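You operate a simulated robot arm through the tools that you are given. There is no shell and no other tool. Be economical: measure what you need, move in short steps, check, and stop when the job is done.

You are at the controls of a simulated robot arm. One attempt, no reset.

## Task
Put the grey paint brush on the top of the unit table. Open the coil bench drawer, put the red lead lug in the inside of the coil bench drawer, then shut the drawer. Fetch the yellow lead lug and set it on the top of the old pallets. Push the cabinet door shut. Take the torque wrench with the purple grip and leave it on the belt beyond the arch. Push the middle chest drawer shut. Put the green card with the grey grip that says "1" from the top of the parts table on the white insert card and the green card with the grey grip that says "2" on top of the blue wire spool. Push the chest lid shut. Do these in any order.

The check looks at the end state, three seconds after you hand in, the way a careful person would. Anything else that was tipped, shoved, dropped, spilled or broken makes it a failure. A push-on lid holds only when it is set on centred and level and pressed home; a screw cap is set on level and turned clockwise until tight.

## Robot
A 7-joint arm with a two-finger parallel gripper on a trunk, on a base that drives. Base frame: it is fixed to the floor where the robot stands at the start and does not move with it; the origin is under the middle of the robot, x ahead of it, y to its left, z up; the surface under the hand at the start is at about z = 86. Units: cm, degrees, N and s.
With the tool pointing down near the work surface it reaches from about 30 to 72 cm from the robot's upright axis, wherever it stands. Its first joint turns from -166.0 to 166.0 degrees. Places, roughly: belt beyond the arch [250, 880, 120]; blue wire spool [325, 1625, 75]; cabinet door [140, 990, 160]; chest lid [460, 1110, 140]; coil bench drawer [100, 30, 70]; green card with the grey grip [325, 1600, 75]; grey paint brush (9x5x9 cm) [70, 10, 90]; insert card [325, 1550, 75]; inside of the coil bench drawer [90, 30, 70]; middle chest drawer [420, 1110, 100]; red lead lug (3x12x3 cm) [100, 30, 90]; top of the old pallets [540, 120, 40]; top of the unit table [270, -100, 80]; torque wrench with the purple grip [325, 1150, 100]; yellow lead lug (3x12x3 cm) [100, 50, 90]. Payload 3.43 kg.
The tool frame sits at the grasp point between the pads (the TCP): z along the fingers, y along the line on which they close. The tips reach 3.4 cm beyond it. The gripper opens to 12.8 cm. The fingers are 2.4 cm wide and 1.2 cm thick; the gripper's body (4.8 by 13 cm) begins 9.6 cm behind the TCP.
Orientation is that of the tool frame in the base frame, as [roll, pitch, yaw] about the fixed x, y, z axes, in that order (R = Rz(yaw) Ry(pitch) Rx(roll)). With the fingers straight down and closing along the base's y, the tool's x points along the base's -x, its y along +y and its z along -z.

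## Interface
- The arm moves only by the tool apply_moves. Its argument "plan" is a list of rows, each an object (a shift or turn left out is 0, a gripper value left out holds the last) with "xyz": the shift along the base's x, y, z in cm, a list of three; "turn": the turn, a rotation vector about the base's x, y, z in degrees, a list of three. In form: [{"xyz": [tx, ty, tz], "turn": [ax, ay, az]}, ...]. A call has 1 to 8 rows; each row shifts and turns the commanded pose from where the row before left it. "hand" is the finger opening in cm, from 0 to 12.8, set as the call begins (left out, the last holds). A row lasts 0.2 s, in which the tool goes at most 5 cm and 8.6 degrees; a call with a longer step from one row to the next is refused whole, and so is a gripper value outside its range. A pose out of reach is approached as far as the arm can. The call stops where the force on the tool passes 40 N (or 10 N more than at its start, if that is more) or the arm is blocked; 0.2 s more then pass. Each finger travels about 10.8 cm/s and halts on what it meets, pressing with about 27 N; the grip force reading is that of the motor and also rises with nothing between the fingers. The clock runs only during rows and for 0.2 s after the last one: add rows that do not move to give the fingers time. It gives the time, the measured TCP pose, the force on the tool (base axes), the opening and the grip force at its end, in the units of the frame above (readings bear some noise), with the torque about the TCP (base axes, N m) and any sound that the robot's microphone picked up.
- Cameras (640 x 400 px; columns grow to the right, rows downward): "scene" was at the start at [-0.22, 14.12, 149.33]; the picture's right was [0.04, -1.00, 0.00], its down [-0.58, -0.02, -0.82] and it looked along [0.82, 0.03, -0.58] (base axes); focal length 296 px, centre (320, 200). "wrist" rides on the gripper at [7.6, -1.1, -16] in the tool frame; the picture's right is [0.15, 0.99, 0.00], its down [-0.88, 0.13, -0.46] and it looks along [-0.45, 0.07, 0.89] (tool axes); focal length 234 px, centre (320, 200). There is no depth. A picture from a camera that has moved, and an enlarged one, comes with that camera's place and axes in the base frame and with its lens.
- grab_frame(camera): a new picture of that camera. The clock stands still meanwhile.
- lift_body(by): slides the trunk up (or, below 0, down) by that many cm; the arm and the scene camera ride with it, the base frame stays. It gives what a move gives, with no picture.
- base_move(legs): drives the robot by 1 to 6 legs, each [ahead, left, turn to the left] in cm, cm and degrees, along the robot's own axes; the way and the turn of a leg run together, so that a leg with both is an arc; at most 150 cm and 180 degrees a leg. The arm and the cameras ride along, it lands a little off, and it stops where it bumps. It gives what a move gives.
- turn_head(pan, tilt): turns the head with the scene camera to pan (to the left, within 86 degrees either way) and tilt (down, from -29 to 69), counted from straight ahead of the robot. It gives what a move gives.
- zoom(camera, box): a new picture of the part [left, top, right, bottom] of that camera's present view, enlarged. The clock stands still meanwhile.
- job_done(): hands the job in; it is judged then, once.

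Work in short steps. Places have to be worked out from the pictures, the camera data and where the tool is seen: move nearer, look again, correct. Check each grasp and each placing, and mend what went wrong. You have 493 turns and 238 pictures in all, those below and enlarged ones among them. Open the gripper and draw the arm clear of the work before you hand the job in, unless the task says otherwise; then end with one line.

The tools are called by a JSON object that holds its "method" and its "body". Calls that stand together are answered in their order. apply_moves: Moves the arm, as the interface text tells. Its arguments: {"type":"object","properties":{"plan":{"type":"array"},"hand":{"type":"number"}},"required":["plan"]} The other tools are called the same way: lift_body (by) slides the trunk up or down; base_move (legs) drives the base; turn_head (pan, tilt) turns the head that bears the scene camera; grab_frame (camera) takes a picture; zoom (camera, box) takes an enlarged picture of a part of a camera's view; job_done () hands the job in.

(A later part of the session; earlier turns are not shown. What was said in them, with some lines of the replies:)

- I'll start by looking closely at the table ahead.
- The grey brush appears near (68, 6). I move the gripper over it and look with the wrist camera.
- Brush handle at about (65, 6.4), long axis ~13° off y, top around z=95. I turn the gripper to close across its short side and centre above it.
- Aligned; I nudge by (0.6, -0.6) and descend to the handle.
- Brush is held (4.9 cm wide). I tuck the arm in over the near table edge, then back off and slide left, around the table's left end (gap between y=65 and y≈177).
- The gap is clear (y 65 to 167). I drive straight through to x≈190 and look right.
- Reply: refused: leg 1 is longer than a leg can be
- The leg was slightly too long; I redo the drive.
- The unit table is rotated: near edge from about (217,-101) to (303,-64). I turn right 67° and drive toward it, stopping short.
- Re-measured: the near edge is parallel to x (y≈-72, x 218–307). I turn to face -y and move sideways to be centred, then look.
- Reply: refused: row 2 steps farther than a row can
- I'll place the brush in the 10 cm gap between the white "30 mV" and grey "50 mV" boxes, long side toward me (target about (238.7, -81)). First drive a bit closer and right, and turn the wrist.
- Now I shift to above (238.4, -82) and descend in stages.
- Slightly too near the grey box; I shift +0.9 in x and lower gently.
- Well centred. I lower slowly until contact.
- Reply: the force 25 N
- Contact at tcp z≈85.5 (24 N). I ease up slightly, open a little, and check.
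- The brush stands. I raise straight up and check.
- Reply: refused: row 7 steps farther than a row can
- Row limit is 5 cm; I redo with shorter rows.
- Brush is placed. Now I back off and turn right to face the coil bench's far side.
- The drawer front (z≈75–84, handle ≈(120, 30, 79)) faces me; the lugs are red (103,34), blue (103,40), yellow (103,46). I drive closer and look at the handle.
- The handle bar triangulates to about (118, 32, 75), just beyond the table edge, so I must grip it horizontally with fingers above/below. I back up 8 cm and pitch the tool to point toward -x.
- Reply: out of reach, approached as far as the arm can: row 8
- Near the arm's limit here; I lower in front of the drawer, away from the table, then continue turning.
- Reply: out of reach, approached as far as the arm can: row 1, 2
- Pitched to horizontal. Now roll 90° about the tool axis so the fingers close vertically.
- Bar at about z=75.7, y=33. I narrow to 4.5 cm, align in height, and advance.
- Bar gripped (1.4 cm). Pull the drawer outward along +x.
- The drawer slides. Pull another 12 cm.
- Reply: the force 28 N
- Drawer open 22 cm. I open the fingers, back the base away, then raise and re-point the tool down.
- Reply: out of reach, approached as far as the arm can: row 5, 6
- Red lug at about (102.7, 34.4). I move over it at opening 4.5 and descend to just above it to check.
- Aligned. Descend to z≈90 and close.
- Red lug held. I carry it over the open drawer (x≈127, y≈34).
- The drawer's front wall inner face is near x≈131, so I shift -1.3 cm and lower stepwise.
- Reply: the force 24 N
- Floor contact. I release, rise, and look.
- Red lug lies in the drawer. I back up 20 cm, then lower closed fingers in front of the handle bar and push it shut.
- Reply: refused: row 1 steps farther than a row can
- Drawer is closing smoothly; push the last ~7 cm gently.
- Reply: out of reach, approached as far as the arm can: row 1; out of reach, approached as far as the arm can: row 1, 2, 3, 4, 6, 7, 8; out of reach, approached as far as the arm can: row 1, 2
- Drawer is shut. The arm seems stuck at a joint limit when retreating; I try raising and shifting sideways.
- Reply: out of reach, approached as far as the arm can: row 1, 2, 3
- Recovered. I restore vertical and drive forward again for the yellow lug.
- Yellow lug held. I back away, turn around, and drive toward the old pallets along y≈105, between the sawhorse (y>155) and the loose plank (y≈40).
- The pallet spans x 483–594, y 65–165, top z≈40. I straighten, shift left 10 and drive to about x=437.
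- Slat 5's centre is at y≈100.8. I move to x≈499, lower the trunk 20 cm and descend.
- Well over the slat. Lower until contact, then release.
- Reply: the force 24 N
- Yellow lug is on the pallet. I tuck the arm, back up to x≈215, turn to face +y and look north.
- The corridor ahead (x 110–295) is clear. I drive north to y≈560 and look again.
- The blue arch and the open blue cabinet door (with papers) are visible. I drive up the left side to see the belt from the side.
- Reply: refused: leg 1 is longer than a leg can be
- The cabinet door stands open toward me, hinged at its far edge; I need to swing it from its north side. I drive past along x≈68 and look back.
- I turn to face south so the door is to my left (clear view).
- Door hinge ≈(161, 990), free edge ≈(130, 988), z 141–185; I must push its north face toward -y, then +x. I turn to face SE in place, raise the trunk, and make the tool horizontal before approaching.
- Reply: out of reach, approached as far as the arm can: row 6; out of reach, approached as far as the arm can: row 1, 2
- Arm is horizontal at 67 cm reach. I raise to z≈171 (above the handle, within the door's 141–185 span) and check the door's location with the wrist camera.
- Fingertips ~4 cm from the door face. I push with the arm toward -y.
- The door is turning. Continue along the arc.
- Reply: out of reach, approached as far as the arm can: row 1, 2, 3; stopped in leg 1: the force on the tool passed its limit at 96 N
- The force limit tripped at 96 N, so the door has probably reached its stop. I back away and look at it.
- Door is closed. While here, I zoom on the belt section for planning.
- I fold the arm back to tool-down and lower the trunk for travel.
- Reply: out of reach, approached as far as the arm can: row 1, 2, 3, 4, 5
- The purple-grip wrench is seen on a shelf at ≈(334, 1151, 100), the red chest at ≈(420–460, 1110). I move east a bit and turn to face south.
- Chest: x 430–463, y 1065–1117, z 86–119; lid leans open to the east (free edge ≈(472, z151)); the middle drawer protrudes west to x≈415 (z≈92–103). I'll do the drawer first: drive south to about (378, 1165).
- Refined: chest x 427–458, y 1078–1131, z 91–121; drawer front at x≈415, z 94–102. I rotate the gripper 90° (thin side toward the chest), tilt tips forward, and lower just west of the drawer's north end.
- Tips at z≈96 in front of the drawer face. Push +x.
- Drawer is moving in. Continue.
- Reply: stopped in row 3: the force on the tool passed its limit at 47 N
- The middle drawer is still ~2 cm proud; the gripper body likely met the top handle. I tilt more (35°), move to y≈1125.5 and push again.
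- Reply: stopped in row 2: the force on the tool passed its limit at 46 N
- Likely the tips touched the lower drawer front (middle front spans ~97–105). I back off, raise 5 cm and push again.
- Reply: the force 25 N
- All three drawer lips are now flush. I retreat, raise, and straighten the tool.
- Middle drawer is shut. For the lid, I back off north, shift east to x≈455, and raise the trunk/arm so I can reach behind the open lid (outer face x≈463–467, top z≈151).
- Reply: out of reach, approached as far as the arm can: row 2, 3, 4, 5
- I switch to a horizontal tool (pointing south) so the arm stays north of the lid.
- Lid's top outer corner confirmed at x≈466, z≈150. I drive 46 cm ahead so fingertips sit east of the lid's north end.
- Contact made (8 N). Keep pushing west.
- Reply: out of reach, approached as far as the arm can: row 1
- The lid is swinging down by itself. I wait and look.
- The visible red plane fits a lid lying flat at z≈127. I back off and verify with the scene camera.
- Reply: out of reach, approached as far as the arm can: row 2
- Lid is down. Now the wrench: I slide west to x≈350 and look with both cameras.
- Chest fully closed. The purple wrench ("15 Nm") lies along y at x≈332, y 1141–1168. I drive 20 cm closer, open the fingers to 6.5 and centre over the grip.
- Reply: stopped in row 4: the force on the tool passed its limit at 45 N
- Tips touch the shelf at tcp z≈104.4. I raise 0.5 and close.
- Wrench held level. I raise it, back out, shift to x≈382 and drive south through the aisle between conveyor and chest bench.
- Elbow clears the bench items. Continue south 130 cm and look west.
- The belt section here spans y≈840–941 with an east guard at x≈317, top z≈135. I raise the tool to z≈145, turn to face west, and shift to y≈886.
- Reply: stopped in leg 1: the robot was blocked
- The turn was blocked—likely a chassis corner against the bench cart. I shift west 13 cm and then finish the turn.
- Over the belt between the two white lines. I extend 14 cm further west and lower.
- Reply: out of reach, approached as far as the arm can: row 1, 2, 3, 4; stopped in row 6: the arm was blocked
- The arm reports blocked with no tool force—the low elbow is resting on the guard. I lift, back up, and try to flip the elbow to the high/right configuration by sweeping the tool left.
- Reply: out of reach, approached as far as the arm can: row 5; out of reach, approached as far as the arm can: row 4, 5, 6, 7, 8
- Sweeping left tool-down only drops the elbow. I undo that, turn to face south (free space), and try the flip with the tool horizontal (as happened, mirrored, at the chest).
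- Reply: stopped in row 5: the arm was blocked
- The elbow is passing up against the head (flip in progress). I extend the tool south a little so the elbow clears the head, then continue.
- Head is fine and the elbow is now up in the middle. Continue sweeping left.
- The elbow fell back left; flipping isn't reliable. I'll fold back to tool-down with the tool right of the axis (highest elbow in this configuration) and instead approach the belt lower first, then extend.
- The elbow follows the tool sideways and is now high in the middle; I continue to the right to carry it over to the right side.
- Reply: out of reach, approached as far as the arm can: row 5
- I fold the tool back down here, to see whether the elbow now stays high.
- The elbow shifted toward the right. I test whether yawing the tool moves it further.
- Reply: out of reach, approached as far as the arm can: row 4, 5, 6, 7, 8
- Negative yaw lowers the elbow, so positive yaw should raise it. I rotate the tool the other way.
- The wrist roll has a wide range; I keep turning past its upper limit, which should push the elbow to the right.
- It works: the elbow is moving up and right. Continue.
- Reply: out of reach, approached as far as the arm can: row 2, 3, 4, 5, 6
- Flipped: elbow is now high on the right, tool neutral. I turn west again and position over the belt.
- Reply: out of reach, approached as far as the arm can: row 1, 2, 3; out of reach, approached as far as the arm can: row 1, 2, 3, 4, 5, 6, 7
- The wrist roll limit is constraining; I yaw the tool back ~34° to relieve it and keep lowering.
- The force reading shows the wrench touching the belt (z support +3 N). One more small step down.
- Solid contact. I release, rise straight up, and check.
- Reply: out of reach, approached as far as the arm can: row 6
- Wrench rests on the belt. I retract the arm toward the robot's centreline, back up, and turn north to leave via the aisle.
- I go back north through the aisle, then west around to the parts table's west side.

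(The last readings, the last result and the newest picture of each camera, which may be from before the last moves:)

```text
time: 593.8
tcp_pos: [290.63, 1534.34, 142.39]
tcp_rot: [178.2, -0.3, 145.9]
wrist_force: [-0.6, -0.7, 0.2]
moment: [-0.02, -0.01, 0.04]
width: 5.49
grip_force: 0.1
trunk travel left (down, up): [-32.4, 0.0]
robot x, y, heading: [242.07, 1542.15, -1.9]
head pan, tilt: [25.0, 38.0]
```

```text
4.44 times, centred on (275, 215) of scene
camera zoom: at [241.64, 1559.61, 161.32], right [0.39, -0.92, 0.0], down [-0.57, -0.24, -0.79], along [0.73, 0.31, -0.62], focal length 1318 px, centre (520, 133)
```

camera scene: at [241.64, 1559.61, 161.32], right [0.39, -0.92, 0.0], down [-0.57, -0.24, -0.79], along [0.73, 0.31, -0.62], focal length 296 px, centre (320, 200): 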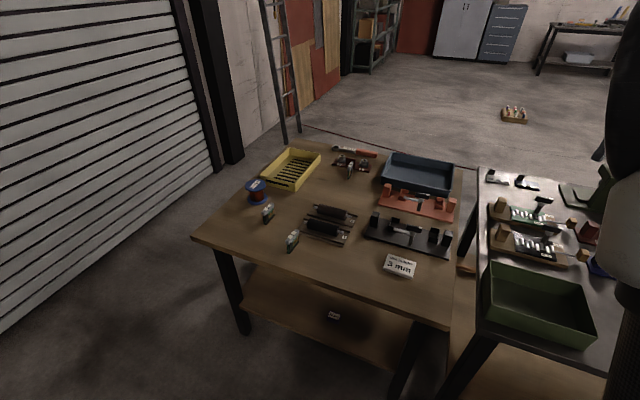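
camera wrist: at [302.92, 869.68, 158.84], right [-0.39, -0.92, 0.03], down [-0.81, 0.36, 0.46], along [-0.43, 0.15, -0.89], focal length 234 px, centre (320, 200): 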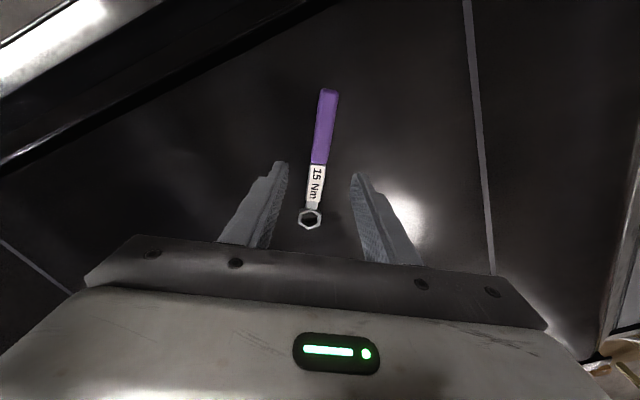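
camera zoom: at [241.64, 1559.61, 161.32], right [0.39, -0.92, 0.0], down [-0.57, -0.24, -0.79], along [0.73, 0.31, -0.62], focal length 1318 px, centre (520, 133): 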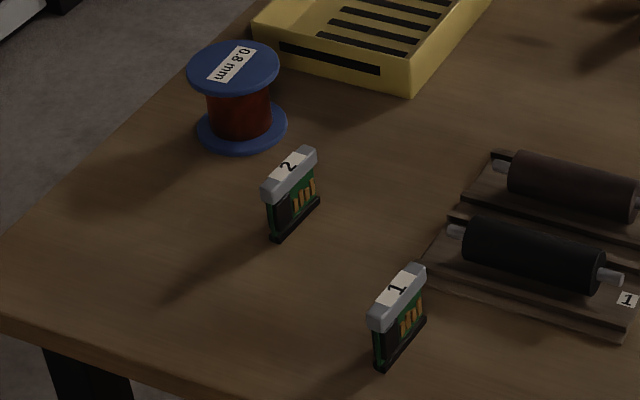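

Card "1" ≈(311, 1601), card "2" ≈(323, 1618), spool ≈(333, 1630), insert card ≈(317, 1561); table west edge x≈303. I position the robot at about (258, 1595), lower the trunk, and rotate the tool so it closes along y.

{"method": "base_move", "body": {"legs": [[0, 0, 2], [15, 53, 0]]}}

{"method": "lift_body", "body": {"by": -16}}

{"method": "apply_moves", "body": {"plan": [{"turn": [0, 0, -8.5]}, {"turn": [0, 0, -8.5]}, {"turn": [0, 0, -8.5]}, {"turn": [0, 0, -8.5]}, {"turn": [0, 0, -8.5]}, {"turn": [0, 0, -8.5]}, {"turn": [0, 0, -8.5]}, {"turn": [0, 0, -8.5]}]}}

{"method": "apply_moves", "body": {"plan": [{"turn": [0, 0, -8.5]}, {"turn": [0, 0, -8.5]}, {"turn": [0, 0, -8.5]}, {"turn": [0, 0, -8.5]}, {"turn": [0, 0, -8.5]}, {"turn": [0, 0, -8.5]}, {"turn": [0, 0, -8.5]}, {"turn": [0, 0, -8.5]}]}}

{"method": "grab_frame", "body": {"camera": "wrist"}}

{"method": "grab_frame", "body": {"camera": "scene"}}

```text
time: 599.8
tcp_pos: [306.05, 1589.44, 142.48]
tcp_rot: [178.2, -0.3, 147.9]
wrist_force: [-0.2, -0.4, 0.9]
moment: [0.05, 0.01, -0.04]
width: 5.5
grip_force: 0.1
trunk travel left (down, up): [-32.4, 0.0]
robot x, y, heading: [257.18, 1595.27, -0.1]
head pan, tilt: [25.0, 38.0]
```

```text
time: 601.7
tcp_pos: [306.09, 1589.5, 126.49]
tcp_rot: [178.2, -0.3, 147.8]
wrist_force: [-0.1, -0.4, 0.9]
moment: [-0.01, -0.01, 0.02]
width: 5.52
grip_force: 0.0
trunk travel left (down, up): [-16.4, 16.0]
robot x, y, heading: [257.42, 1595.89, -0.1]
head pan, tilt: [25.0, 38.0]
```

```text
time: 603.5
tcp_pos: [306.04, 1589.47, 126.6]
tcp_rot: [178.2, -0.3, 79.6]
wrist_force: [0.0, -0.7, 0.6]
moment: [-0.04, -0.02, 0.04]
width: 5.52
grip_force: 0.1
trunk travel left (down, up): [-16.4, 16.0]
robot x, y, heading: [257.68, 1595.88, -0.5]
head pan, tilt: [25.0, 38.0]
```

```text
time: 605.3
tcp_pos: [306.11, 1589.5, 126.43]
tcp_rot: [178.2, -0.3, 11.6]
wrist_force: [0.2, 0.9, -0.2]
moment: [-0.03, 0.01, 0.02]
width: 5.5
grip_force: 0.1
trunk travel left (down, up): [-16.4, 16.0]
robot x, y, heading: [257.3, 1595.89, 0.0]
head pan, tilt: [25.0, 38.0]
```

```text
50 pictures are left
camera wrist: at [313.03, 1592.48, 142.53], right [0.34, -0.94, 0.03], down [-0.84, -0.29, 0.46], along [-0.42, -0.18, -0.89], focal length 234 px, centre (320, 200)
```

wrist: 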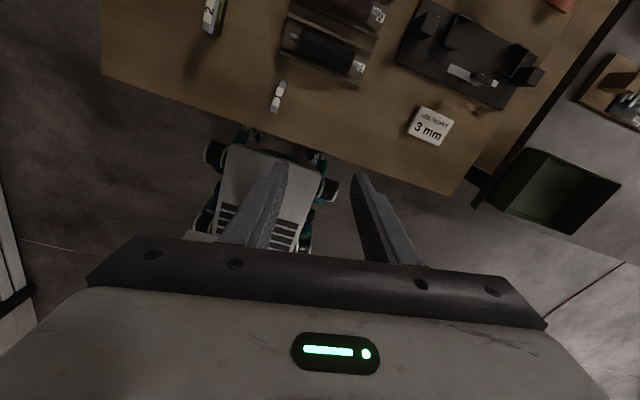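

```text
49 pictures are left
camera scene: at [256.37, 1613.21, 145.32], right [0.42, -0.91, 0.0], down [-0.56, -0.26, -0.79], along [0.72, 0.33, -0.62], focal length 296 px, centre (320, 200)
```

scene: 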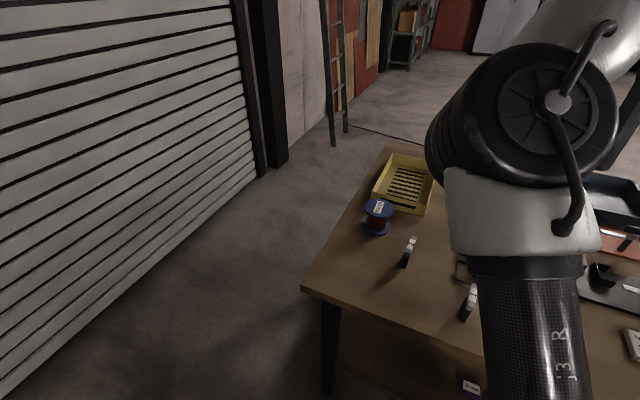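

Triangulation puts the card tops at z≈88 (table ≈80): card 1 at (307.4, 1598.6). I align yaw to 0, centre over card 1, and descend partway.

{"method": "apply_moves", "body": {"plan": [{"turn": [0, 0, -6], "xyz": [0.6, 4.5, 0]}, {"turn": [0, 0, -5.6], "xyz": [0.6, 4.5, -1]}, {"xyz": [0, 0.1, -4.9]}, {"xyz": [0, 0, -4.9]}, {"xyz": [0, 0, -4.9]}, {"xyz": [0, 0, -4.9]}, {"xyz": [0, 0, -4]}, {}]}}

{"method": "grab_frame", "body": {"camera": "wrist"}}

{"method": "zoom", "body": {"camera": "scene", "box": [340, 180, 540, 340]}}

```text
time: 607.1
tcp_pos: [307.08, 1598.83, 101.93]
tcp_rot: [178.2, -0.2, 0.2]
wrist_force: [-0.8, 0.1, -0.4]
moment: [-0.03, 0.01, 0.04]
width: 5.52
grip_force: 0.0
trunk travel left (down, up): [-16.4, 16.0]
robot x, y, heading: [257.76, 1596.0, -0.3]
head pan, tilt: [25.0, 38.0]
```

```text
48 pictures are left
camera wrist: at [314.52, 1600.28, 117.96], right [0.15, -0.99, 0.03], down [-0.88, -0.12, 0.46], along [-0.45, -0.1, -0.89], focal length 234 px, centre (320, 200)
```

wrist: 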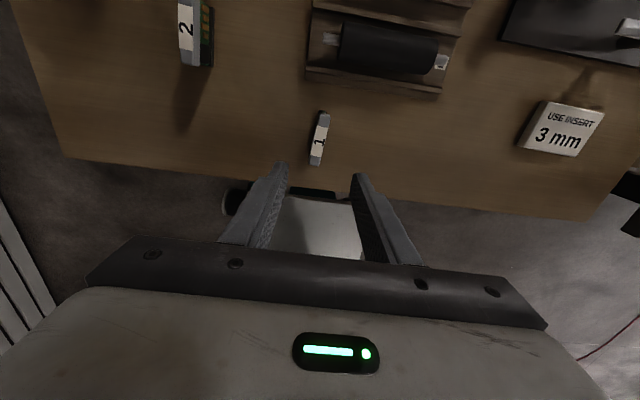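

```text
2.50 times, centred on (440, 260) of scene
camera zoom: at [256.38, 1613.22, 145.32], right [0.42, -0.91, 0.0], down [-0.56, -0.26, -0.79], along [0.72, 0.33, -0.62], focal length 741 px, centre (20, 50)
```

zoom: 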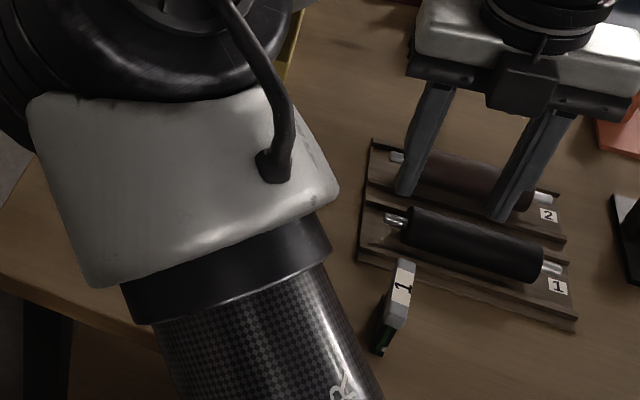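

Aligned within 0.5 cm. Descend to tcp z≈87 and grip card 1.

{"method": "apply_moves", "body": {"plan": [{"xyz": [0.4, -0.4, -4.5]}, {"xyz": [0, 0, -4.5]}, {"xyz": [0, 0, -3.5]}, {"xyz": [0, 0, -2.5]}, {}]}}

{"method": "apply_moves", "body": {"hand": 0, "plan": [{}, {}, {}, {}]}}

{"method": "apply_moves", "body": {"plan": [{"xyz": [0, 0, 3]}, {"xyz": [0, 0, 4]}, {"xyz": [0, 0, 4.5]}, {"xyz": [0, 0, 4.5]}]}}

{"method": "grab_frame", "body": {"camera": "wrist"}}

```text
time: 608.3
tcp_pos: [307.69, 1598.18, 86.94]
tcp_rot: [178.2, -0.2, 0.1]
wrist_force: [0.3, 0.4, 0.1]
moment: [0.02, 0.0, -0.01]
width: 5.5
grip_force: 0.0
trunk travel left (down, up): [-16.4, 16.0]
robot x, y, heading: [257.93, 1595.99, -0.5]
head pan, tilt: [25.0, 38.0]
```

```text
time: 609.3
tcp_pos: [307.77, 1598.2, 86.78]
tcp_rot: [178.2, -0.2, 0.2]
wrist_force: [0.0, -0.4, 0.2]
moment: [-0.01, 0.01, 0.0]
width: 1.48
grip_force: 26.9
trunk travel left (down, up): [-16.4, 16.0]
robot x, y, heading: [257.79, 1595.77, -0.2]
head pan, tilt: [25.0, 38.0]
```

```text
time: 610.3
tcp_pos: [307.9, 1598.04, 102.82]
tcp_rot: [178.2, -0.2, 0.2]
wrist_force: [0.0, -0.5, -0.5]
moment: [-0.04, 0.01, 0.02]
width: 1.52
grip_force: 27.4
trunk travel left (down, up): [-16.4, 16.0]
robot x, y, heading: [257.56, 1595.67, -0.3]
head pan, tilt: [25.0, 38.0]
```

```text
46 pictures are left
camera wrist: at [315.28, 1599.64, 118.82], right [0.15, -0.99, 0.03], down [-0.88, -0.12, 0.46], along [-0.45, -0.1, -0.89], focal length 234 px, centre (320, 200)
```

wrist: 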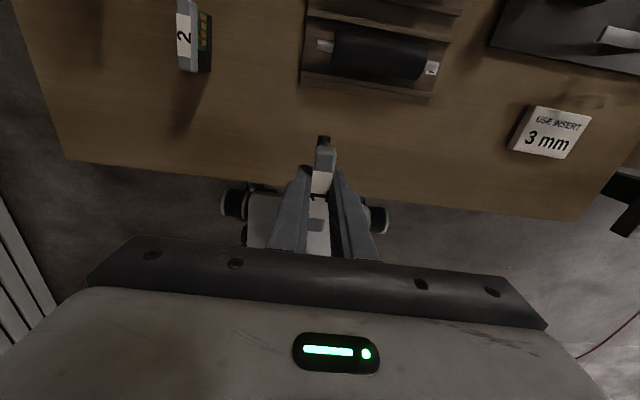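

Card 1 held (1.5 cm). I drive right 32 cm to face the insert card and look from above.

{"method": "base_move", "body": {"legs": [[0, -33, 0]]}}

{"method": "grab_frame", "body": {"camera": "wrist"}}

{"method": "turn_head", "body": {"pan": 10, "tilt": 45}}

{"method": "grab_frame", "body": {"camera": "scene"}}

```text
time: 614.0
tcp_pos: [307.56, 1564.93, 102.83]
tcp_rot: [178.2, -0.3, 0.2]
wrist_force: [0.0, 0.4, -0.9]
moment: [0.0, 0.0, 0.01]
width: 1.51
grip_force: 26.9
trunk travel left (down, up): [-16.4, 16.0]
robot x, y, heading: [257.14, 1562.94, -0.1]
head pan, tilt: [25.0, 38.0]
```

```text
45 pictures are left
camera wrist: at [315.12, 1566.39, 118.81], right [0.15, -0.99, 0.03], down [-0.88, -0.12, 0.46], along [-0.45, -0.1, -0.89], focal length 234 px, centre (320, 200)
```

wrist: 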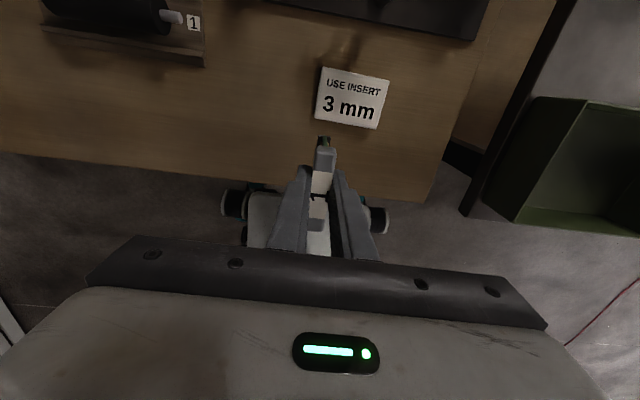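

```text
time: 614.8
tcp_pos: [307.64, 1564.96, 102.67]
tcp_rot: [178.2, -0.1, 0.2]
wrist_force: [0.0, -0.4, -0.2]
moment: [0.0, -0.01, 0.03]
width: 1.52
grip_force: 27.1
trunk travel left (down, up): [-16.4, 16.0]
robot x, y, heading: [257.13, 1562.83, -0.4]
head pan, tilt: [10.0, 45.0]
```

```text
44 pictures are left
camera scene: at [256.41, 1577.83, 144.3], right [0.17, -0.99, 0.0], down [-0.7, -0.12, -0.71], along [0.7, 0.12, -0.71], focal length 296 px, centre (320, 200)
```

scene: 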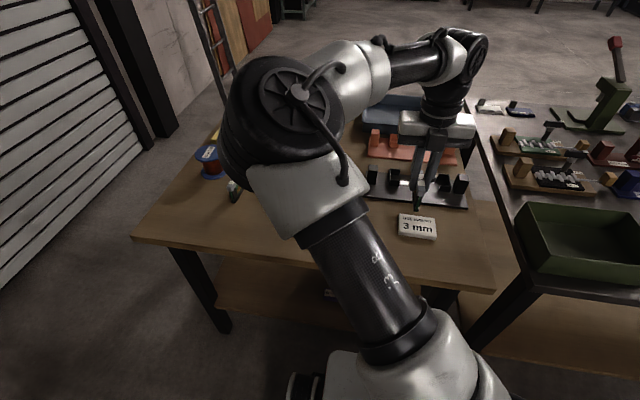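

Insert card: 10 (y) × 8 (x) cm centred at (313.4, 1560.3), top z≈81.7. I rotate the tool -90° so the card's long side lies along y, and move over it.

{"method": "apply_moves", "body": {"plan": [{"turn": [0, 0, -8.5]}, {"turn": [0, 0, -8.5]}, {"turn": [0, 0, -8.5]}, {"turn": [0, 0, -8.5]}, {"turn": [0, 0, -8.5]}, {"turn": [0, 0, -8.5]}, {"turn": [0, 0, -8.5]}, {"turn": [0, 0, -8.5]}]}}

{"method": "apply_moves", "body": {"plan": [{"turn": [0, 0, -8.5], "xyz": [2, -1.5, 0]}, {"turn": [0, 0, -8.5], "xyz": [2, -1.5, 0]}, {"turn": [0, 0, -5], "xyz": [1.8, -1.6, 0]}, {"xyz": [0, 0, -3]}, {"xyz": [0, 0, -3]}, {}]}}

{"method": "grab_frame", "body": {"camera": "wrist"}}

{"method": "zoom", "body": {"camera": "scene", "box": [350, 110, 510, 270]}}

```text
time: 616.6
tcp_pos: [307.63, 1564.74, 102.81]
tcp_rot: [178.2, -0.3, -68.0]
wrist_force: [-0.4, -0.1, -1.0]
moment: [0.02, 0.0, 0.03]
width: 1.53
grip_force: 27.0
trunk travel left (down, up): [-16.4, 16.0]
robot x, y, heading: [257.25, 1562.49, -0.2]
head pan, tilt: [10.0, 45.0]
```

```text
time: 618.0
tcp_pos: [313.34, 1560.46, 96.63]
tcp_rot: [178.2, -0.2, -89.9]
wrist_force: [0.4, 0.0, -1.2]
moment: [-0.01, 0.03, -0.02]
width: 1.48
grip_force: 27.2
trunk travel left (down, up): [-16.4, 16.0]
robot x, y, heading: [257.7, 1562.49, -0.1]
head pan, tilt: [10.0, 45.0]
```

```text
43 pictures are left
camera wrist: at [315.01, 1552.83, 112.63], right [-0.99, -0.15, 0.03], down [-0.12, 0.88, 0.46], along [-0.1, 0.45, -0.89], focal length 234 px, centre (320, 200)
```

wrist: 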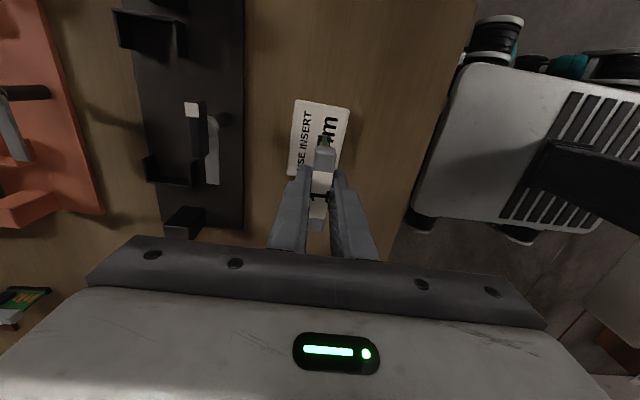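

```text
2.50 times, centred on (430, 190) of scene
camera zoom: at [256.42, 1577.82, 144.29], right [0.17, -0.99, 0.0], down [-0.7, -0.12, -0.71], along [0.7, 0.12, -0.71], focal length 741 px, centre (45, 225)
```

zoom: 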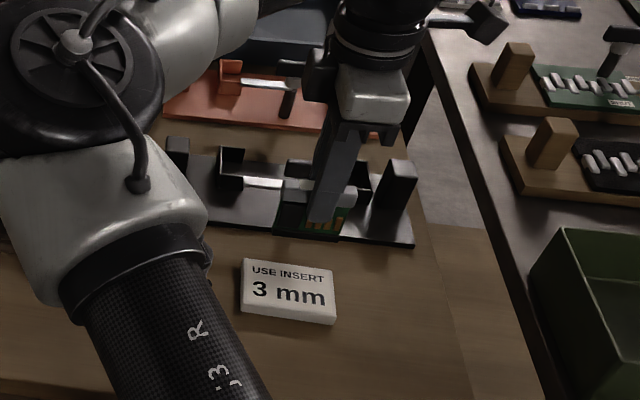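

Aligned over the insert. Lower slowly to contact.

{"method": "apply_moves", "body": {"plan": [{"xyz": [0, 0, -4]}, {"xyz": [0, 0, -2]}, {"xyz": [0, 0, -0.7]}, {}, {"xyz": [0, 0, -0.5]}, {}, {"xyz": [0, 0, -0.4]}, {}]}}

```text
time: 619.8
tcp_pos: [313.46, 1560.27, 89.21]
tcp_rot: [178.2, -0.2, -89.9]
wrist_force: [-0.4, 0.4, -1.1]
moment: [0.05, -0.01, 0.0]
width: 1.52
grip_force: 27.0
trunk travel left (down, up): [-16.4, 16.0]
robot x, y, heading: [257.34, 1562.49, -0.3]
head pan, tilt: [10.0, 45.0]
```

{"method": "apply_moves", "body": {"plan": [{"xyz": [0, 0, -0.3]}, {}, {"xyz": [0, 0, -0.3]}, {}, {"xyz": [0, 0, -0.3]}, {}]}}

```text
time: 621.2
tcp_pos: [313.45, 1560.16, 88.48]
tcp_rot: [178.4, -0.3, -89.9]
wrist_force: [1.1, 1.7, 11.5]
moment: [0.23, -0.12, 0.03]
width: 1.51
grip_force: 26.6
trunk travel left (down, up): [-16.4, 16.0]
robot x, y, heading: [257.57, 1562.71, -0.1]
head pan, tilt: [10.0, 45.0]
```

Contact at 88.5. Ease slightly and open.

{"method": "apply_moves", "body": {"plan": [{"xyz": [0, 0, 0.15]}, {}]}}

{"method": "apply_moves", "body": {"hand": 4.5, "plan": [{}, {}, {}]}}

{"method": "apply_moves", "body": {"plan": [{"xyz": [0, 0, 1]}, {"xyz": [0, 0, 2]}, {"xyz": [0, 0, 3]}, {"xyz": [0, 0, 4]}, {"xyz": [0, 0, 4.5]}]}}

{"method": "zoom", "body": {"camera": "scene", "box": [350, 110, 510, 270]}}

```text
time: 621.8
tcp_pos: [313.37, 1560.18, 88.39]
tcp_rot: [178.2, -0.3, -90.0]
wrist_force: [1.4, 0.9, 4.7]
moment: [0.14, -0.15, -0.03]
width: 1.52
grip_force: 26.8
trunk travel left (down, up): [-16.4, 16.0]
robot x, y, heading: [257.12, 1562.97, -0.2]
head pan, tilt: [10.0, 45.0]
```

```text
time: 622.6
tcp_pos: [313.37, 1560.21, 88.4]
tcp_rot: [178.3, -0.3, -90.0]
wrist_force: [-0.5, 0.0, 0.1]
moment: [-0.03, 0.01, 0.02]
width: 4.53
grip_force: 0.1
trunk travel left (down, up): [-16.4, 16.0]
robot x, y, heading: [257.66, 1562.61, -0.0]
head pan, tilt: [10.0, 45.0]
```

```text
time: 623.8
tcp_pos: [313.53, 1560.15, 103.11]
tcp_rot: [178.2, -0.3, -89.9]
wrist_force: [0.3, 0.2, -0.6]
moment: [-0.02, 0.01, -0.02]
width: 4.52
grip_force: 0.1
trunk travel left (down, up): [-16.4, 16.0]
robot x, y, heading: [257.29, 1563.17, -0.3]
head pan, tilt: [10.0, 45.0]
```

```text
2.50 times, centred on (430, 190) of scene
camera zoom: at [256.41, 1577.82, 144.29], right [0.17, -0.99, 0.0], down [-0.7, -0.12, -0.71], along [0.7, 0.12, -0.71], focal length 741 px, centre (45, 225)
```

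zoom: 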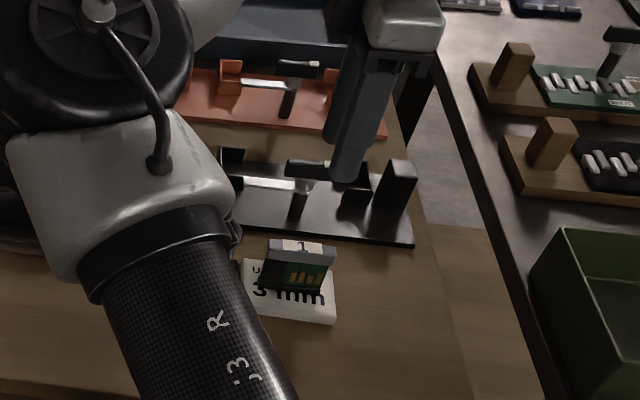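

Card 1 stands on the insert card. I raise, drive left 52 cm toward card 2, and rotate back +90°.

{"method": "apply_moves", "body": {"plan": [{"xyz": [0, 0, 4.5]}, {"xyz": [0, 0, 4.5]}, {"turn": [0, 0, 8.5]}, {"turn": [0, 0, 8.5]}, {"turn": [0, 0, 8.5]}, {"turn": [0, 0, 8.5]}, {"turn": [0, 0, 8.5]}, {"turn": [0, 0, 8.5]}]}}

{"method": "base_move", "body": {"legs": [[0, 55, 0]]}}

{"method": "apply_moves", "body": {"hand": 5.5, "plan": [{"turn": [0, 0, 8.5]}, {"turn": [0, 0, 8.5]}, {"turn": [0, 0, 8.5]}, {"turn": [0, 0, 8.5]}, {"turn": [0, 0, 5]}, {}]}}

{"method": "grab_frame", "body": {"camera": "wrist"}}

{"method": "grab_frame", "body": {"camera": "scene"}}

```text
time: 625.6
tcp_pos: [313.52, 1560.28, 112.02]
tcp_rot: [178.2, -0.3, -38.8]
wrist_force: [-0.2, 0.8, 0.9]
moment: [0.02, 0.01, -0.02]
width: 4.55
grip_force: 0.1
trunk travel left (down, up): [-16.4, 16.0]
robot x, y, heading: [257.01, 1562.48, -0.1]
head pan, tilt: [10.0, 45.0]
```

```text
time: 631.5
tcp_pos: [313.59, 1616.7, 111.93]
tcp_rot: [178.2, -0.3, -38.5]
wrist_force: [0.4, 0.2, 0.3]
moment: [0.01, -0.01, -0.07]
width: 4.54
grip_force: 0.0
trunk travel left (down, up): [-16.4, 16.0]
robot x, y, heading: [257.44, 1618.22, 0.1]
head pan, tilt: [10.0, 45.0]
```

```text
time: 632.9
tcp_pos: [313.52, 1616.62, 111.91]
tcp_rot: [178.1, -0.3, 0.7]
wrist_force: [0.0, -0.1, 0.1]
moment: [0.01, -0.01, -0.03]
width: 5.5
grip_force: 0.1
trunk travel left (down, up): [-16.4, 16.0]
robot x, y, heading: [258.08, 1618.76, -0.0]
head pan, tilt: [10.0, 45.0]
```

```text
40 pictures are left
camera wrist: at [320.96, 1618.23, 127.94], right [0.16, -0.99, 0.03], down [-0.88, -0.13, 0.46], along [-0.45, -0.1, -0.89], focal length 234 px, centre (320, 200)
```

wrist: 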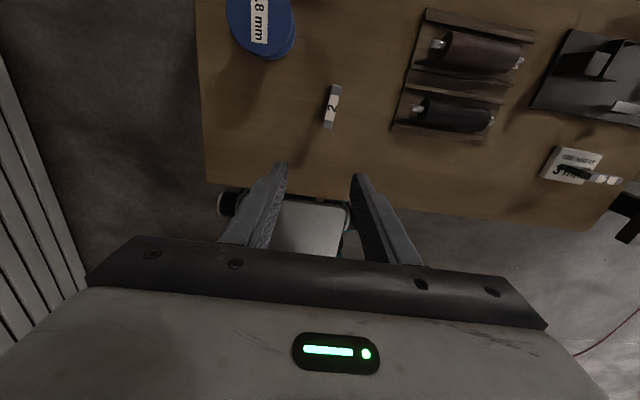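

```text
39 pictures are left
camera scene: at [256.35, 1633.72, 144.29], right [0.18, -0.98, 0.0], down [-0.7, -0.12, -0.71], along [0.7, 0.12, -0.71], focal length 296 px, centre (320, 200)
```

scene: 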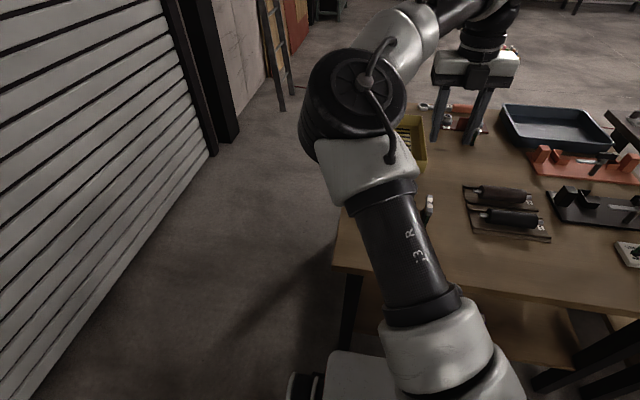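

Card 2 at (317.5, 1614.5). I centre, descend to z≈87 and grip.

{"method": "apply_moves", "body": {"plan": [{"xyz": [2, -1.1, -4]}, {"xyz": [1.9, -1, -4]}, {"xyz": [0, 0, -4.5]}, {"xyz": [0, 0, -4.5]}, {"xyz": [0, 0, -3.5]}, {}]}}

{"method": "grab_frame", "body": {"camera": "wrist"}}

```text
time: 634.2
tcp_pos: [317.4, 1614.44, 91.32]
tcp_rot: [178.2, -0.2, 0.6]
wrist_force: [0.2, -0.2, -0.3]
moment: [0.03, 0.01, -0.03]
width: 5.5
grip_force: 0.2
trunk travel left (down, up): [-16.4, 16.0]
robot x, y, heading: [257.45, 1618.77, 0.3]
head pan, tilt: [10.0, 45.0]
```

```text
38 pictures are left
camera wrist: at [324.92, 1616.1, 107.43], right [0.16, -0.99, 0.03], down [-0.88, -0.13, 0.46], along [-0.45, -0.1, -0.89], focal length 234 px, centre (320, 200)
```

wrist: 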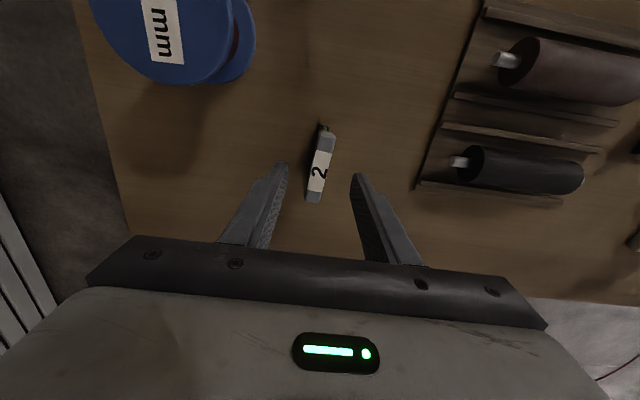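

{"method": "apply_moves", "body": {"plan": [{"xyz": [0.5, 0, -2.5]}, {"xyz": [0, 0, -2]}, {}]}}

{"method": "apply_moves", "body": {"hand": 0, "plan": [{}, {}, {}, {}]}}

{"method": "apply_moves", "body": {"plan": [{"xyz": [0, 0, 3]}, {"xyz": [0, 0, 4]}, {"xyz": [0, 0, 4.5]}, {"xyz": [0, 0, 4.5]}, {"xyz": [0, 0, 4]}]}}

{"method": "grab_frame", "body": {"camera": "wrist"}}

{"method": "turn_head", "body": {"pan": 35, "tilt": 40}}

{"method": "grab_frame", "body": {"camera": "scene"}}

```text
time: 635.0
tcp_pos: [317.92, 1614.5, 86.96]
tcp_rot: [178.2, -0.3, 0.7]
wrist_force: [-0.6, 0.0, 0.0]
moment: [-0.01, 0.03, 0.0]
width: 5.5
grip_force: 0.0
trunk travel left (down, up): [-16.4, 16.0]
robot x, y, heading: [257.39, 1618.32, 0.2]
head pan, tilt: [10.0, 45.0]
```

```text
time: 636.0
tcp_pos: [317.99, 1614.55, 86.99]
tcp_rot: [178.2, -0.3, 0.5]
wrist_force: [-0.8, -0.5, -0.5]
moment: [-0.03, -0.02, -0.04]
width: 1.5
grip_force: 27.0
trunk travel left (down, up): [-16.4, 16.0]
robot x, y, heading: [257.23, 1618.23, 0.0]
head pan, tilt: [10.0, 45.0]
```

```text
time: 637.2
tcp_pos: [317.95, 1614.5, 106.97]
tcp_rot: [178.1, -0.1, 0.6]
wrist_force: [-0.7, -0.5, -0.4]
moment: [-0.03, 0.03, -0.01]
width: 1.51
grip_force: 27.0
trunk travel left (down, up): [-16.4, 16.0]
robot x, y, heading: [257.48, 1618.66, 0.5]
head pan, tilt: [10.0, 45.0]
```

```text
37 pictures are left
camera wrist: at [325.36, 1616.14, 122.95], right [0.16, -0.99, 0.03], down [-0.88, -0.13, 0.46], along [-0.45, -0.1, -0.89], focal length 234 px, centre (320, 200)
```

wrist: 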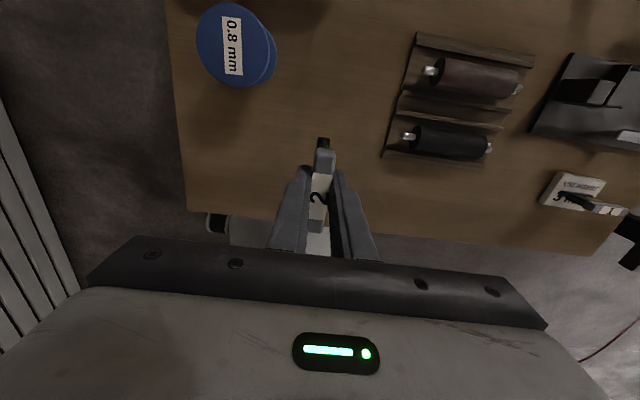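

```text
time: 638.1
tcp_pos: [317.89, 1614.51, 106.86]
tcp_rot: [178.1, -0.3, 0.6]
wrist_force: [1.2, -0.6, -1.0]
moment: [0.02, -0.03, -0.05]
width: 1.51
grip_force: 27.2
trunk travel left (down, up): [-16.4, 16.0]
robot x, y, heading: [257.58, 1618.83, -0.0]
head pan, tilt: [35.0, 40.0]
```

```text
36 pictures are left
camera scene: at [255.3, 1637.18, 145.02], right [0.58, -0.82, 0.0], down [-0.53, -0.37, -0.77], along [0.63, 0.44, -0.64], focal length 296 px, centre (320, 200)
```

scene: 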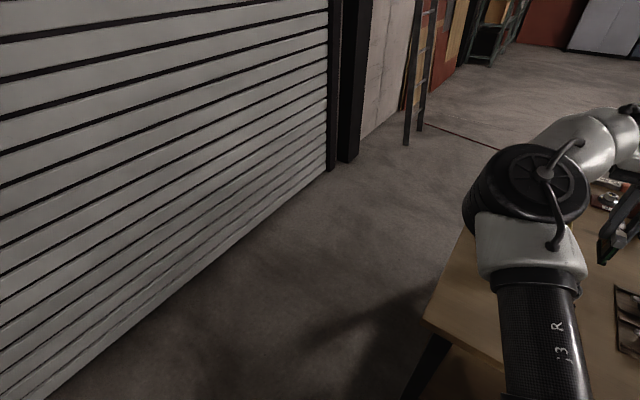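

Card 2 held. Spool top centre triangulates to ≈(327.4, 1626, 88–90). I move the base 3 ahead, 8 left, then position over the spool and look.

{"method": "base_move", "body": {"legs": [[3, 8, 0]]}}

{"method": "apply_moves", "body": {"plan": [{"xyz": [3, 1, 0]}, {"xyz": [3, 1, 0]}, {}]}}

{"method": "grab_frame", "body": {"camera": "wrist"}}

{"method": "turn_head", "body": {"pan": -25, "tilt": 40}}

{"method": "grab_frame", "body": {"camera": "scene"}}

```text
time: 639.6
tcp_pos: [320.94, 1622.55, 106.93]
tcp_rot: [178.2, -0.3, 0.8]
wrist_force: [-0.4, 0.1, 0.6]
moment: [-0.02, 0.01, 0.02]
width: 1.53
grip_force: 26.9
trunk travel left (down, up): [-16.4, 16.0]
robot x, y, heading: [259.88, 1626.6, 0.4]
head pan, tilt: [35.0, 40.0]
```

```text
time: 640.4
tcp_pos: [326.96, 1624.65, 106.95]
tcp_rot: [178.2, -0.3, 0.7]
wrist_force: [-0.7, -0.6, -0.8]
moment: [0.03, 0.03, -0.02]
width: 1.54
grip_force: 27.1
trunk travel left (down, up): [-16.4, 16.0]
robot x, y, heading: [260.1, 1626.57, 0.5]
head pan, tilt: [35.0, 40.0]
```

```text
35 pictures are left
camera wrist: at [334.29, 1626.2, 122.97], right [0.16, -0.99, 0.03], down [-0.88, -0.13, 0.46], along [-0.45, -0.1, -0.89], focal length 234 px, centre (320, 200)
```

wrist: 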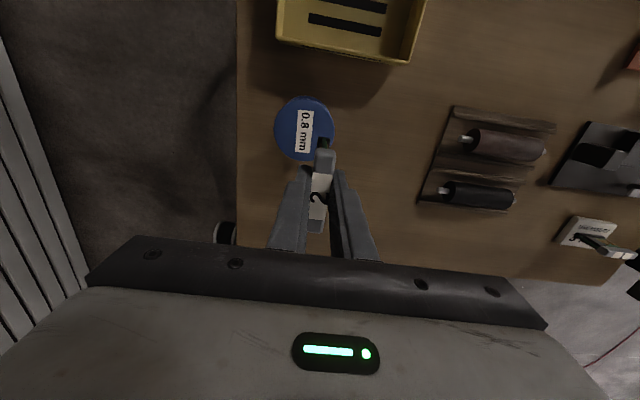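

```text
time: 641.7
tcp_pos: [326.77, 1624.58, 106.92]
tcp_rot: [178.2, -0.3, 0.7]
wrist_force: [0.3, -0.1, -1.1]
moment: [0.02, 0.0, 0.0]
width: 1.55
grip_force: 27.4
trunk travel left (down, up): [-16.4, 16.0]
robot x, y, heading: [260.12, 1626.04, 0.1]
head pan, tilt: [-25.0, 40.0]
```

```text
34 pictures are left
camera scene: at [259.01, 1636.69, 145.02], right [-0.42, -0.91, 0.0], down [-0.58, 0.27, -0.77], along [0.7, -0.32, -0.64], focal length 296 px, centre (320, 200)
```

scene: 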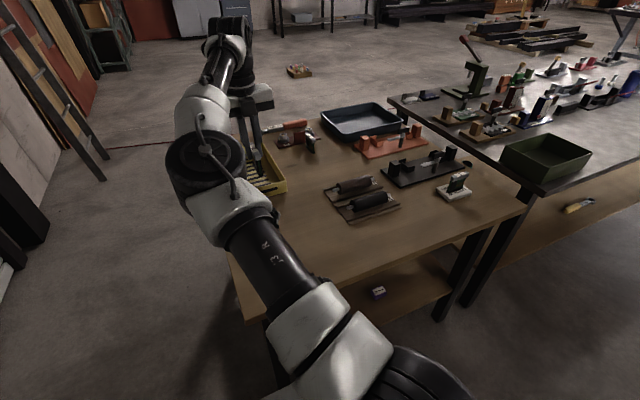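

Refined spool top: centre (327.6, 1626.6), z≈87.3. I centre and lower.

{"method": "apply_moves", "body": {"plan": [{"xyz": [0.4, 1, 0]}, {"xyz": [0.4, 1, 0]}, {"xyz": [0, 0, -4]}, {"xyz": [0, 0, -4]}, {"xyz": [0, 0, -2]}, {}]}}

{"method": "grab_frame", "body": {"camera": "wrist"}}

```text
time: 643.1
tcp_pos: [327.68, 1626.61, 96.92]
tcp_rot: [178.2, -0.4, 0.7]
wrist_force: [0.0, 0.3, 0.0]
moment: [-0.03, 0.01, 0.0]
width: 1.53
grip_force: 26.9
trunk travel left (down, up): [-16.4, 16.0]
robot x, y, heading: [260.07, 1626.6, 0.3]
head pan, tilt: [-25.0, 40.0]
```

```text
33 pictures are left
camera wrist: at [335.09, 1628.19, 112.93], right [0.16, -0.99, 0.03], down [-0.88, -0.13, 0.46], along [-0.45, -0.1, -0.89], focal length 234 px, centre (320, 200)
```

wrist: 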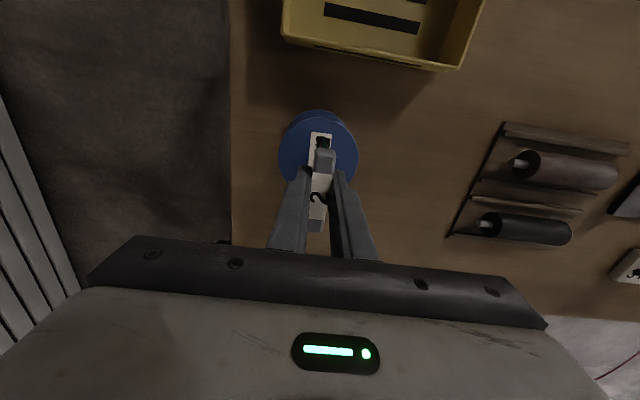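

{"method": "apply_moves", "body": {"plan": [{"xyz": [0.2, 0, -1]}, {"xyz": [0, 0, -0.7]}, {}, {"xyz": [0, 0, -0.4]}, {}, {"xyz": [0, 0, -0.4]}, {}]}}

```text
time: 644.7
tcp_pos: [327.99, 1626.58, 94.77]
tcp_rot: [178.3, -0.6, 0.7]
wrist_force: [3.2, 2.5, 27.4]
moment: [0.3, -0.06, 0.0]
width: 1.53
grip_force: 27.3
trunk travel left (down, up): [-16.4, 16.0]
robot x, y, heading: [260.1, 1626.36, 0.3]
head pan, tilt: [-25.0, 40.0]
```

Contact at 94.8 (27 N). Ease up, then open gently.

{"method": "apply_moves", "body": {"plan": [{"xyz": [0, 0, 0.2]}, {"xyz": [0, 0, 0.1]}, {}]}}

{"method": "apply_moves", "body": {"hand": 4.5, "plan": [{}, {}, {}]}}

{"method": "apply_moves", "body": {"plan": [{"xyz": [0, 0, 1]}, {"xyz": [0, 0, 2]}, {"xyz": [0, 0, 3]}, {"xyz": [0, 0, 4]}, {"xyz": [0, 0, 4.5]}]}}

{"method": "grab_frame", "body": {"camera": "wrist"}}

```text
time: 645.5
tcp_pos: [327.88, 1626.52, 94.8]
tcp_rot: [178.2, -0.3, 0.7]
wrist_force: [2.9, 0.5, 16.5]
moment: [0.14, -0.49, -0.03]
width: 1.51
grip_force: 26.6
trunk travel left (down, up): [-16.4, 16.0]
robot x, y, heading: [259.93, 1626.65, 0.1]
head pan, tilt: [-25.0, 40.0]
```

```text
time: 646.3
tcp_pos: [327.86, 1626.52, 94.7]
tcp_rot: [178.2, -0.2, 0.7]
wrist_force: [-0.2, -0.8, 0.6]
moment: [0.02, -0.01, -0.01]
width: 4.52
grip_force: 0.0
trunk travel left (down, up): [-16.4, 16.0]
robot x, y, heading: [260.42, 1626.84, 0.1]
head pan, tilt: [-25.0, 40.0]
```

```text
time: 647.5
tcp_pos: [327.86, 1626.63, 109.29]
tcp_rot: [178.3, -0.1, 0.7]
wrist_force: [0.1, 0.6, 0.2]
moment: [-0.03, 0.02, 0.02]
width: 4.51
grip_force: 0.2
trunk travel left (down, up): [-16.4, 16.0]
robot x, y, heading: [260.65, 1626.71, 0.0]
head pan, tilt: [-25.0, 40.0]
```

```text
32 pictures are left
camera wrist: at [335.29, 1628.18, 125.16], right [0.16, -0.99, 0.03], down [-0.88, -0.13, 0.46], along [-0.45, -0.1, -0.89], focal length 234 px, centre (320, 200)
```

wrist: 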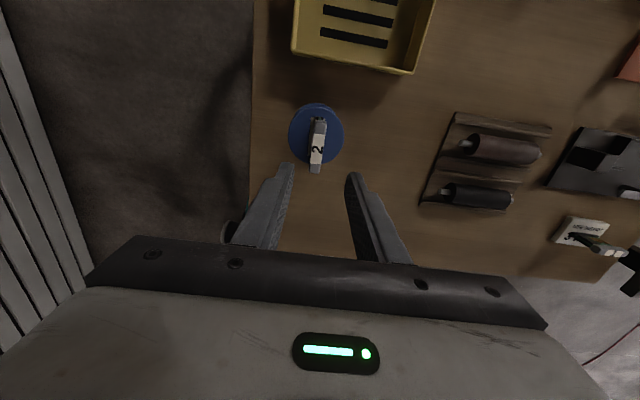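

Card 2 stands on the spool. I raise, back away from the table, and take a final look.

{"method": "apply_moves", "body": {"plan": [{"xyz": [0, 0, 4.5]}, {"xyz": [0, 0, 4.5]}, {"xyz": [-3, 0, 2]}, {"xyz": [-3, 0, 0]}]}}

{"method": "base_move", "body": {"legs": [[-55, 0, 0]]}}

{"method": "turn_head", "body": {"pan": -5, "tilt": 25}}

{"method": "grab_frame", "body": {"camera": "scene"}}

{"method": "zoom", "body": {"camera": "scene", "box": [220, 130, 520, 320]}}

```text
time: 648.5
tcp_pos: [319.77, 1627.4, 118.16]
tcp_rot: [178.3, -0.2, 0.7]
wrist_force: [0.6, 0.4, -0.8]
moment: [0.02, 0.02, -0.03]
width: 4.51
grip_force: 0.1
out of reach, approached as far as the arm can: row 1, 2
trunk travel left (down, up): [-16.4, 16.0]
robot x, y, heading: [260.57, 1626.77, -0.2]
head pan, tilt: [-25.0, 40.0]
```

```text
time: 651.7
tcp_pos: [264.17, 1627.35, 118.18]
tcp_rot: [178.2, -0.3, 1.0]
wrist_force: [-0.3, -0.7, 0.2]
moment: [0.0, 0.02, 0.0]
width: 4.49
grip_force: 0.1
trunk travel left (down, up): [-16.4, 16.0]
robot x, y, heading: [204.44, 1626.21, 0.5]
head pan, tilt: [-25.0, 40.0]
```

```text
time: 652.5
tcp_pos: [264.19, 1627.4, 118.16]
tcp_rot: [178.2, -0.3, 0.9]
wrist_force: [0.1, 0.8, 0.0]
moment: [0.03, -0.02, 0.01]
width: 4.51
grip_force: 0.1
trunk travel left (down, up): [-16.4, 16.0]
robot x, y, heading: [204.54, 1626.16, 0.4]
head pan, tilt: [-5.0, 25.0]
```

```text
31 pictures are left
camera scene: at [204.74, 1639.13, 147.35], right [-0.08, -1.0, 0.0], down [-0.42, 0.03, -0.91], along [0.9, -0.07, -0.42], focal length 296 px, centre (320, 200)
```

scene: 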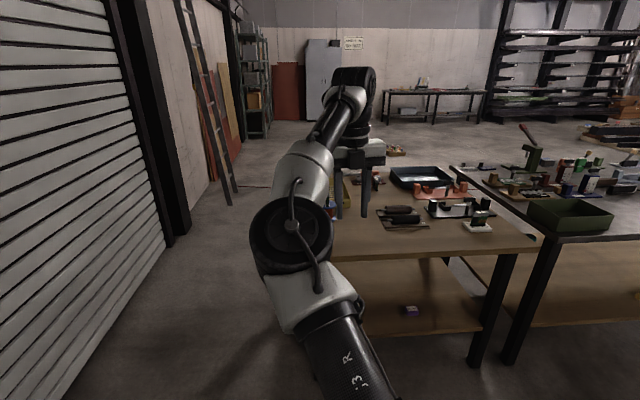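

```text
2.11 times, centred on (370, 225) of scene
camera zoom: at [204.74, 1639.13, 147.35], right [-0.08, -1.0, 0.0], down [-0.42, 0.03, -0.91], along [0.9, -0.07, -0.42], focal length 624 px, centre (215, 147)
```

zoom: 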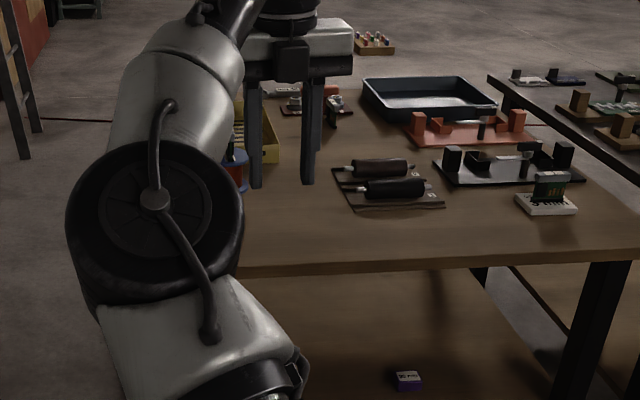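

{"method": "base_move", "body": {"legs": [[0, -60, 0]]}}

{"method": "turn_head", "body": {"pan": 20, "tilt": 25}}

{"method": "zoom", "body": {"camera": "scene", "box": [120, 80, 440, 280]}}

```text
time: 658.7
tcp_pos: [264.82, 1567.7, 118.1]
tcp_rot: [178.2, -0.2, 1.1]
wrist_force: [0.5, 0.0, 0.5]
moment: [0.0, -0.01, 0.0]
width: 4.5
grip_force: 0.1
trunk travel left (down, up): [-16.4, 16.0]
robot x, y, heading: [205.31, 1566.18, 0.5]
head pan, tilt: [-5.0, 25.0]
```

```text
time: 659.6
tcp_pos: [264.75, 1567.77, 118.14]
tcp_rot: [178.2, -0.1, 1.1]
wrist_force: [0.3, 0.4, -0.4]
moment: [0.04, 0.02, -0.02]
width: 4.52
grip_force: 0.0
trunk travel left (down, up): [-16.4, 16.0]
robot x, y, heading: [205.2, 1566.69, 0.6]
head pan, tilt: [20.0, 25.0]
```

```text
2.00 times, centred on (280, 180) of scene
camera zoom: at [204.71, 1583.27, 147.35], right [0.35, -0.94, 0.0], down [-0.4, -0.15, -0.91], along [0.85, 0.32, -0.42], focal length 593 px, centre (400, 240)
```

zoom: 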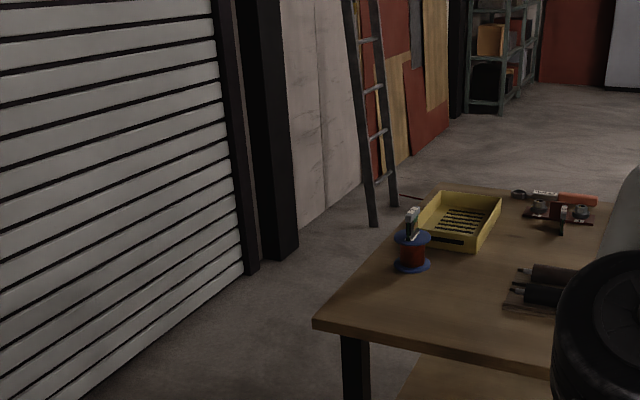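

Both cards are in place. From here I check the chest (after the earlier cart bump) with a zoomed view.

{"method": "turn_head", "body": {"pan": -64, "tilt": 8}}

{"method": "grab_frame", "body": {"camera": "scene"}}

```text
time: 661.2
tcp_pos: [264.92, 1567.66, 118.07]
tcp_rot: [178.2, -0.2, 1.1]
wrist_force: [0.2, 0.1, 0.2]
moment: [0.02, 0.02, 0.0]
width: 4.5
grip_force: 0.0
trunk travel left (down, up): [-16.4, 16.0]
robot x, y, heading: [204.98, 1566.5, 0.5]
head pan, tilt: [-64.0, 8.0]
```

```text
28 pictures are left
camera scene: at [200.24, 1571.75, 150.11], right [-0.89, -0.45, 0.0], down [-0.06, 0.12, -0.99], along [0.44, -0.88, -0.14], focal length 296 px, centre (320, 200)
```

scene: 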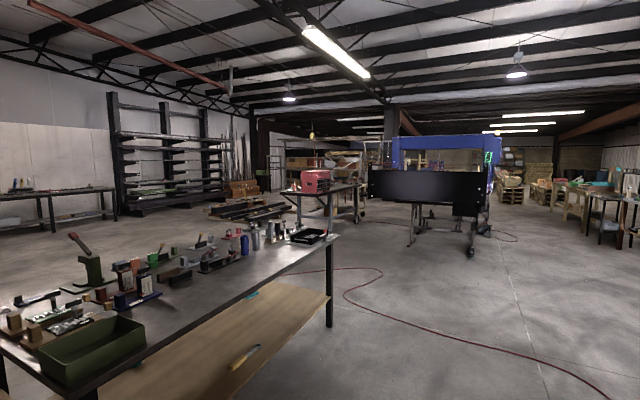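

{"method": "zoom", "body": {"camera": "scene", "box": [270, 155, 370, 220]}}

```text
6.15 times, centred on (320, 188) of scene
camera zoom: at [200.24, 1571.75, 150.11], right [-0.89, -0.45, 0.0], down [-0.06, 0.12, -0.99], along [0.44, -0.88, -0.14], focal length 1824 px, centre (320, 277)
```

zoom: 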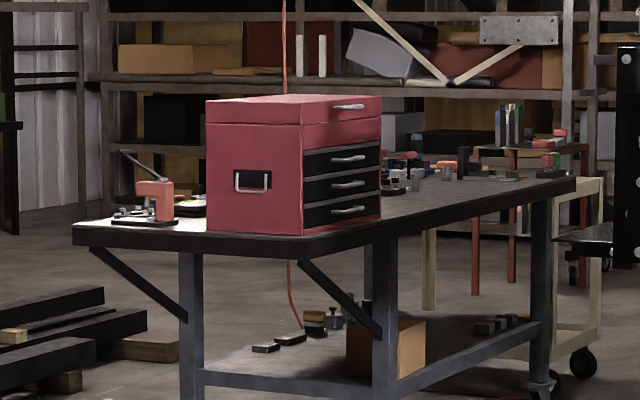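

The chest lid and all drawers are closed and nothing on the bench looks disturbed. The gripper is open and the arm is clear, so I hand the job in.

{"method": "job_done", "body": {}}

```text
The job is handed in.
```

All the tasks are done and the job is handed in; I bumped the chest's bench cart once while turning, and a zoomed check afterwards showed the chest still shut and nothing on the bench visibly moved.
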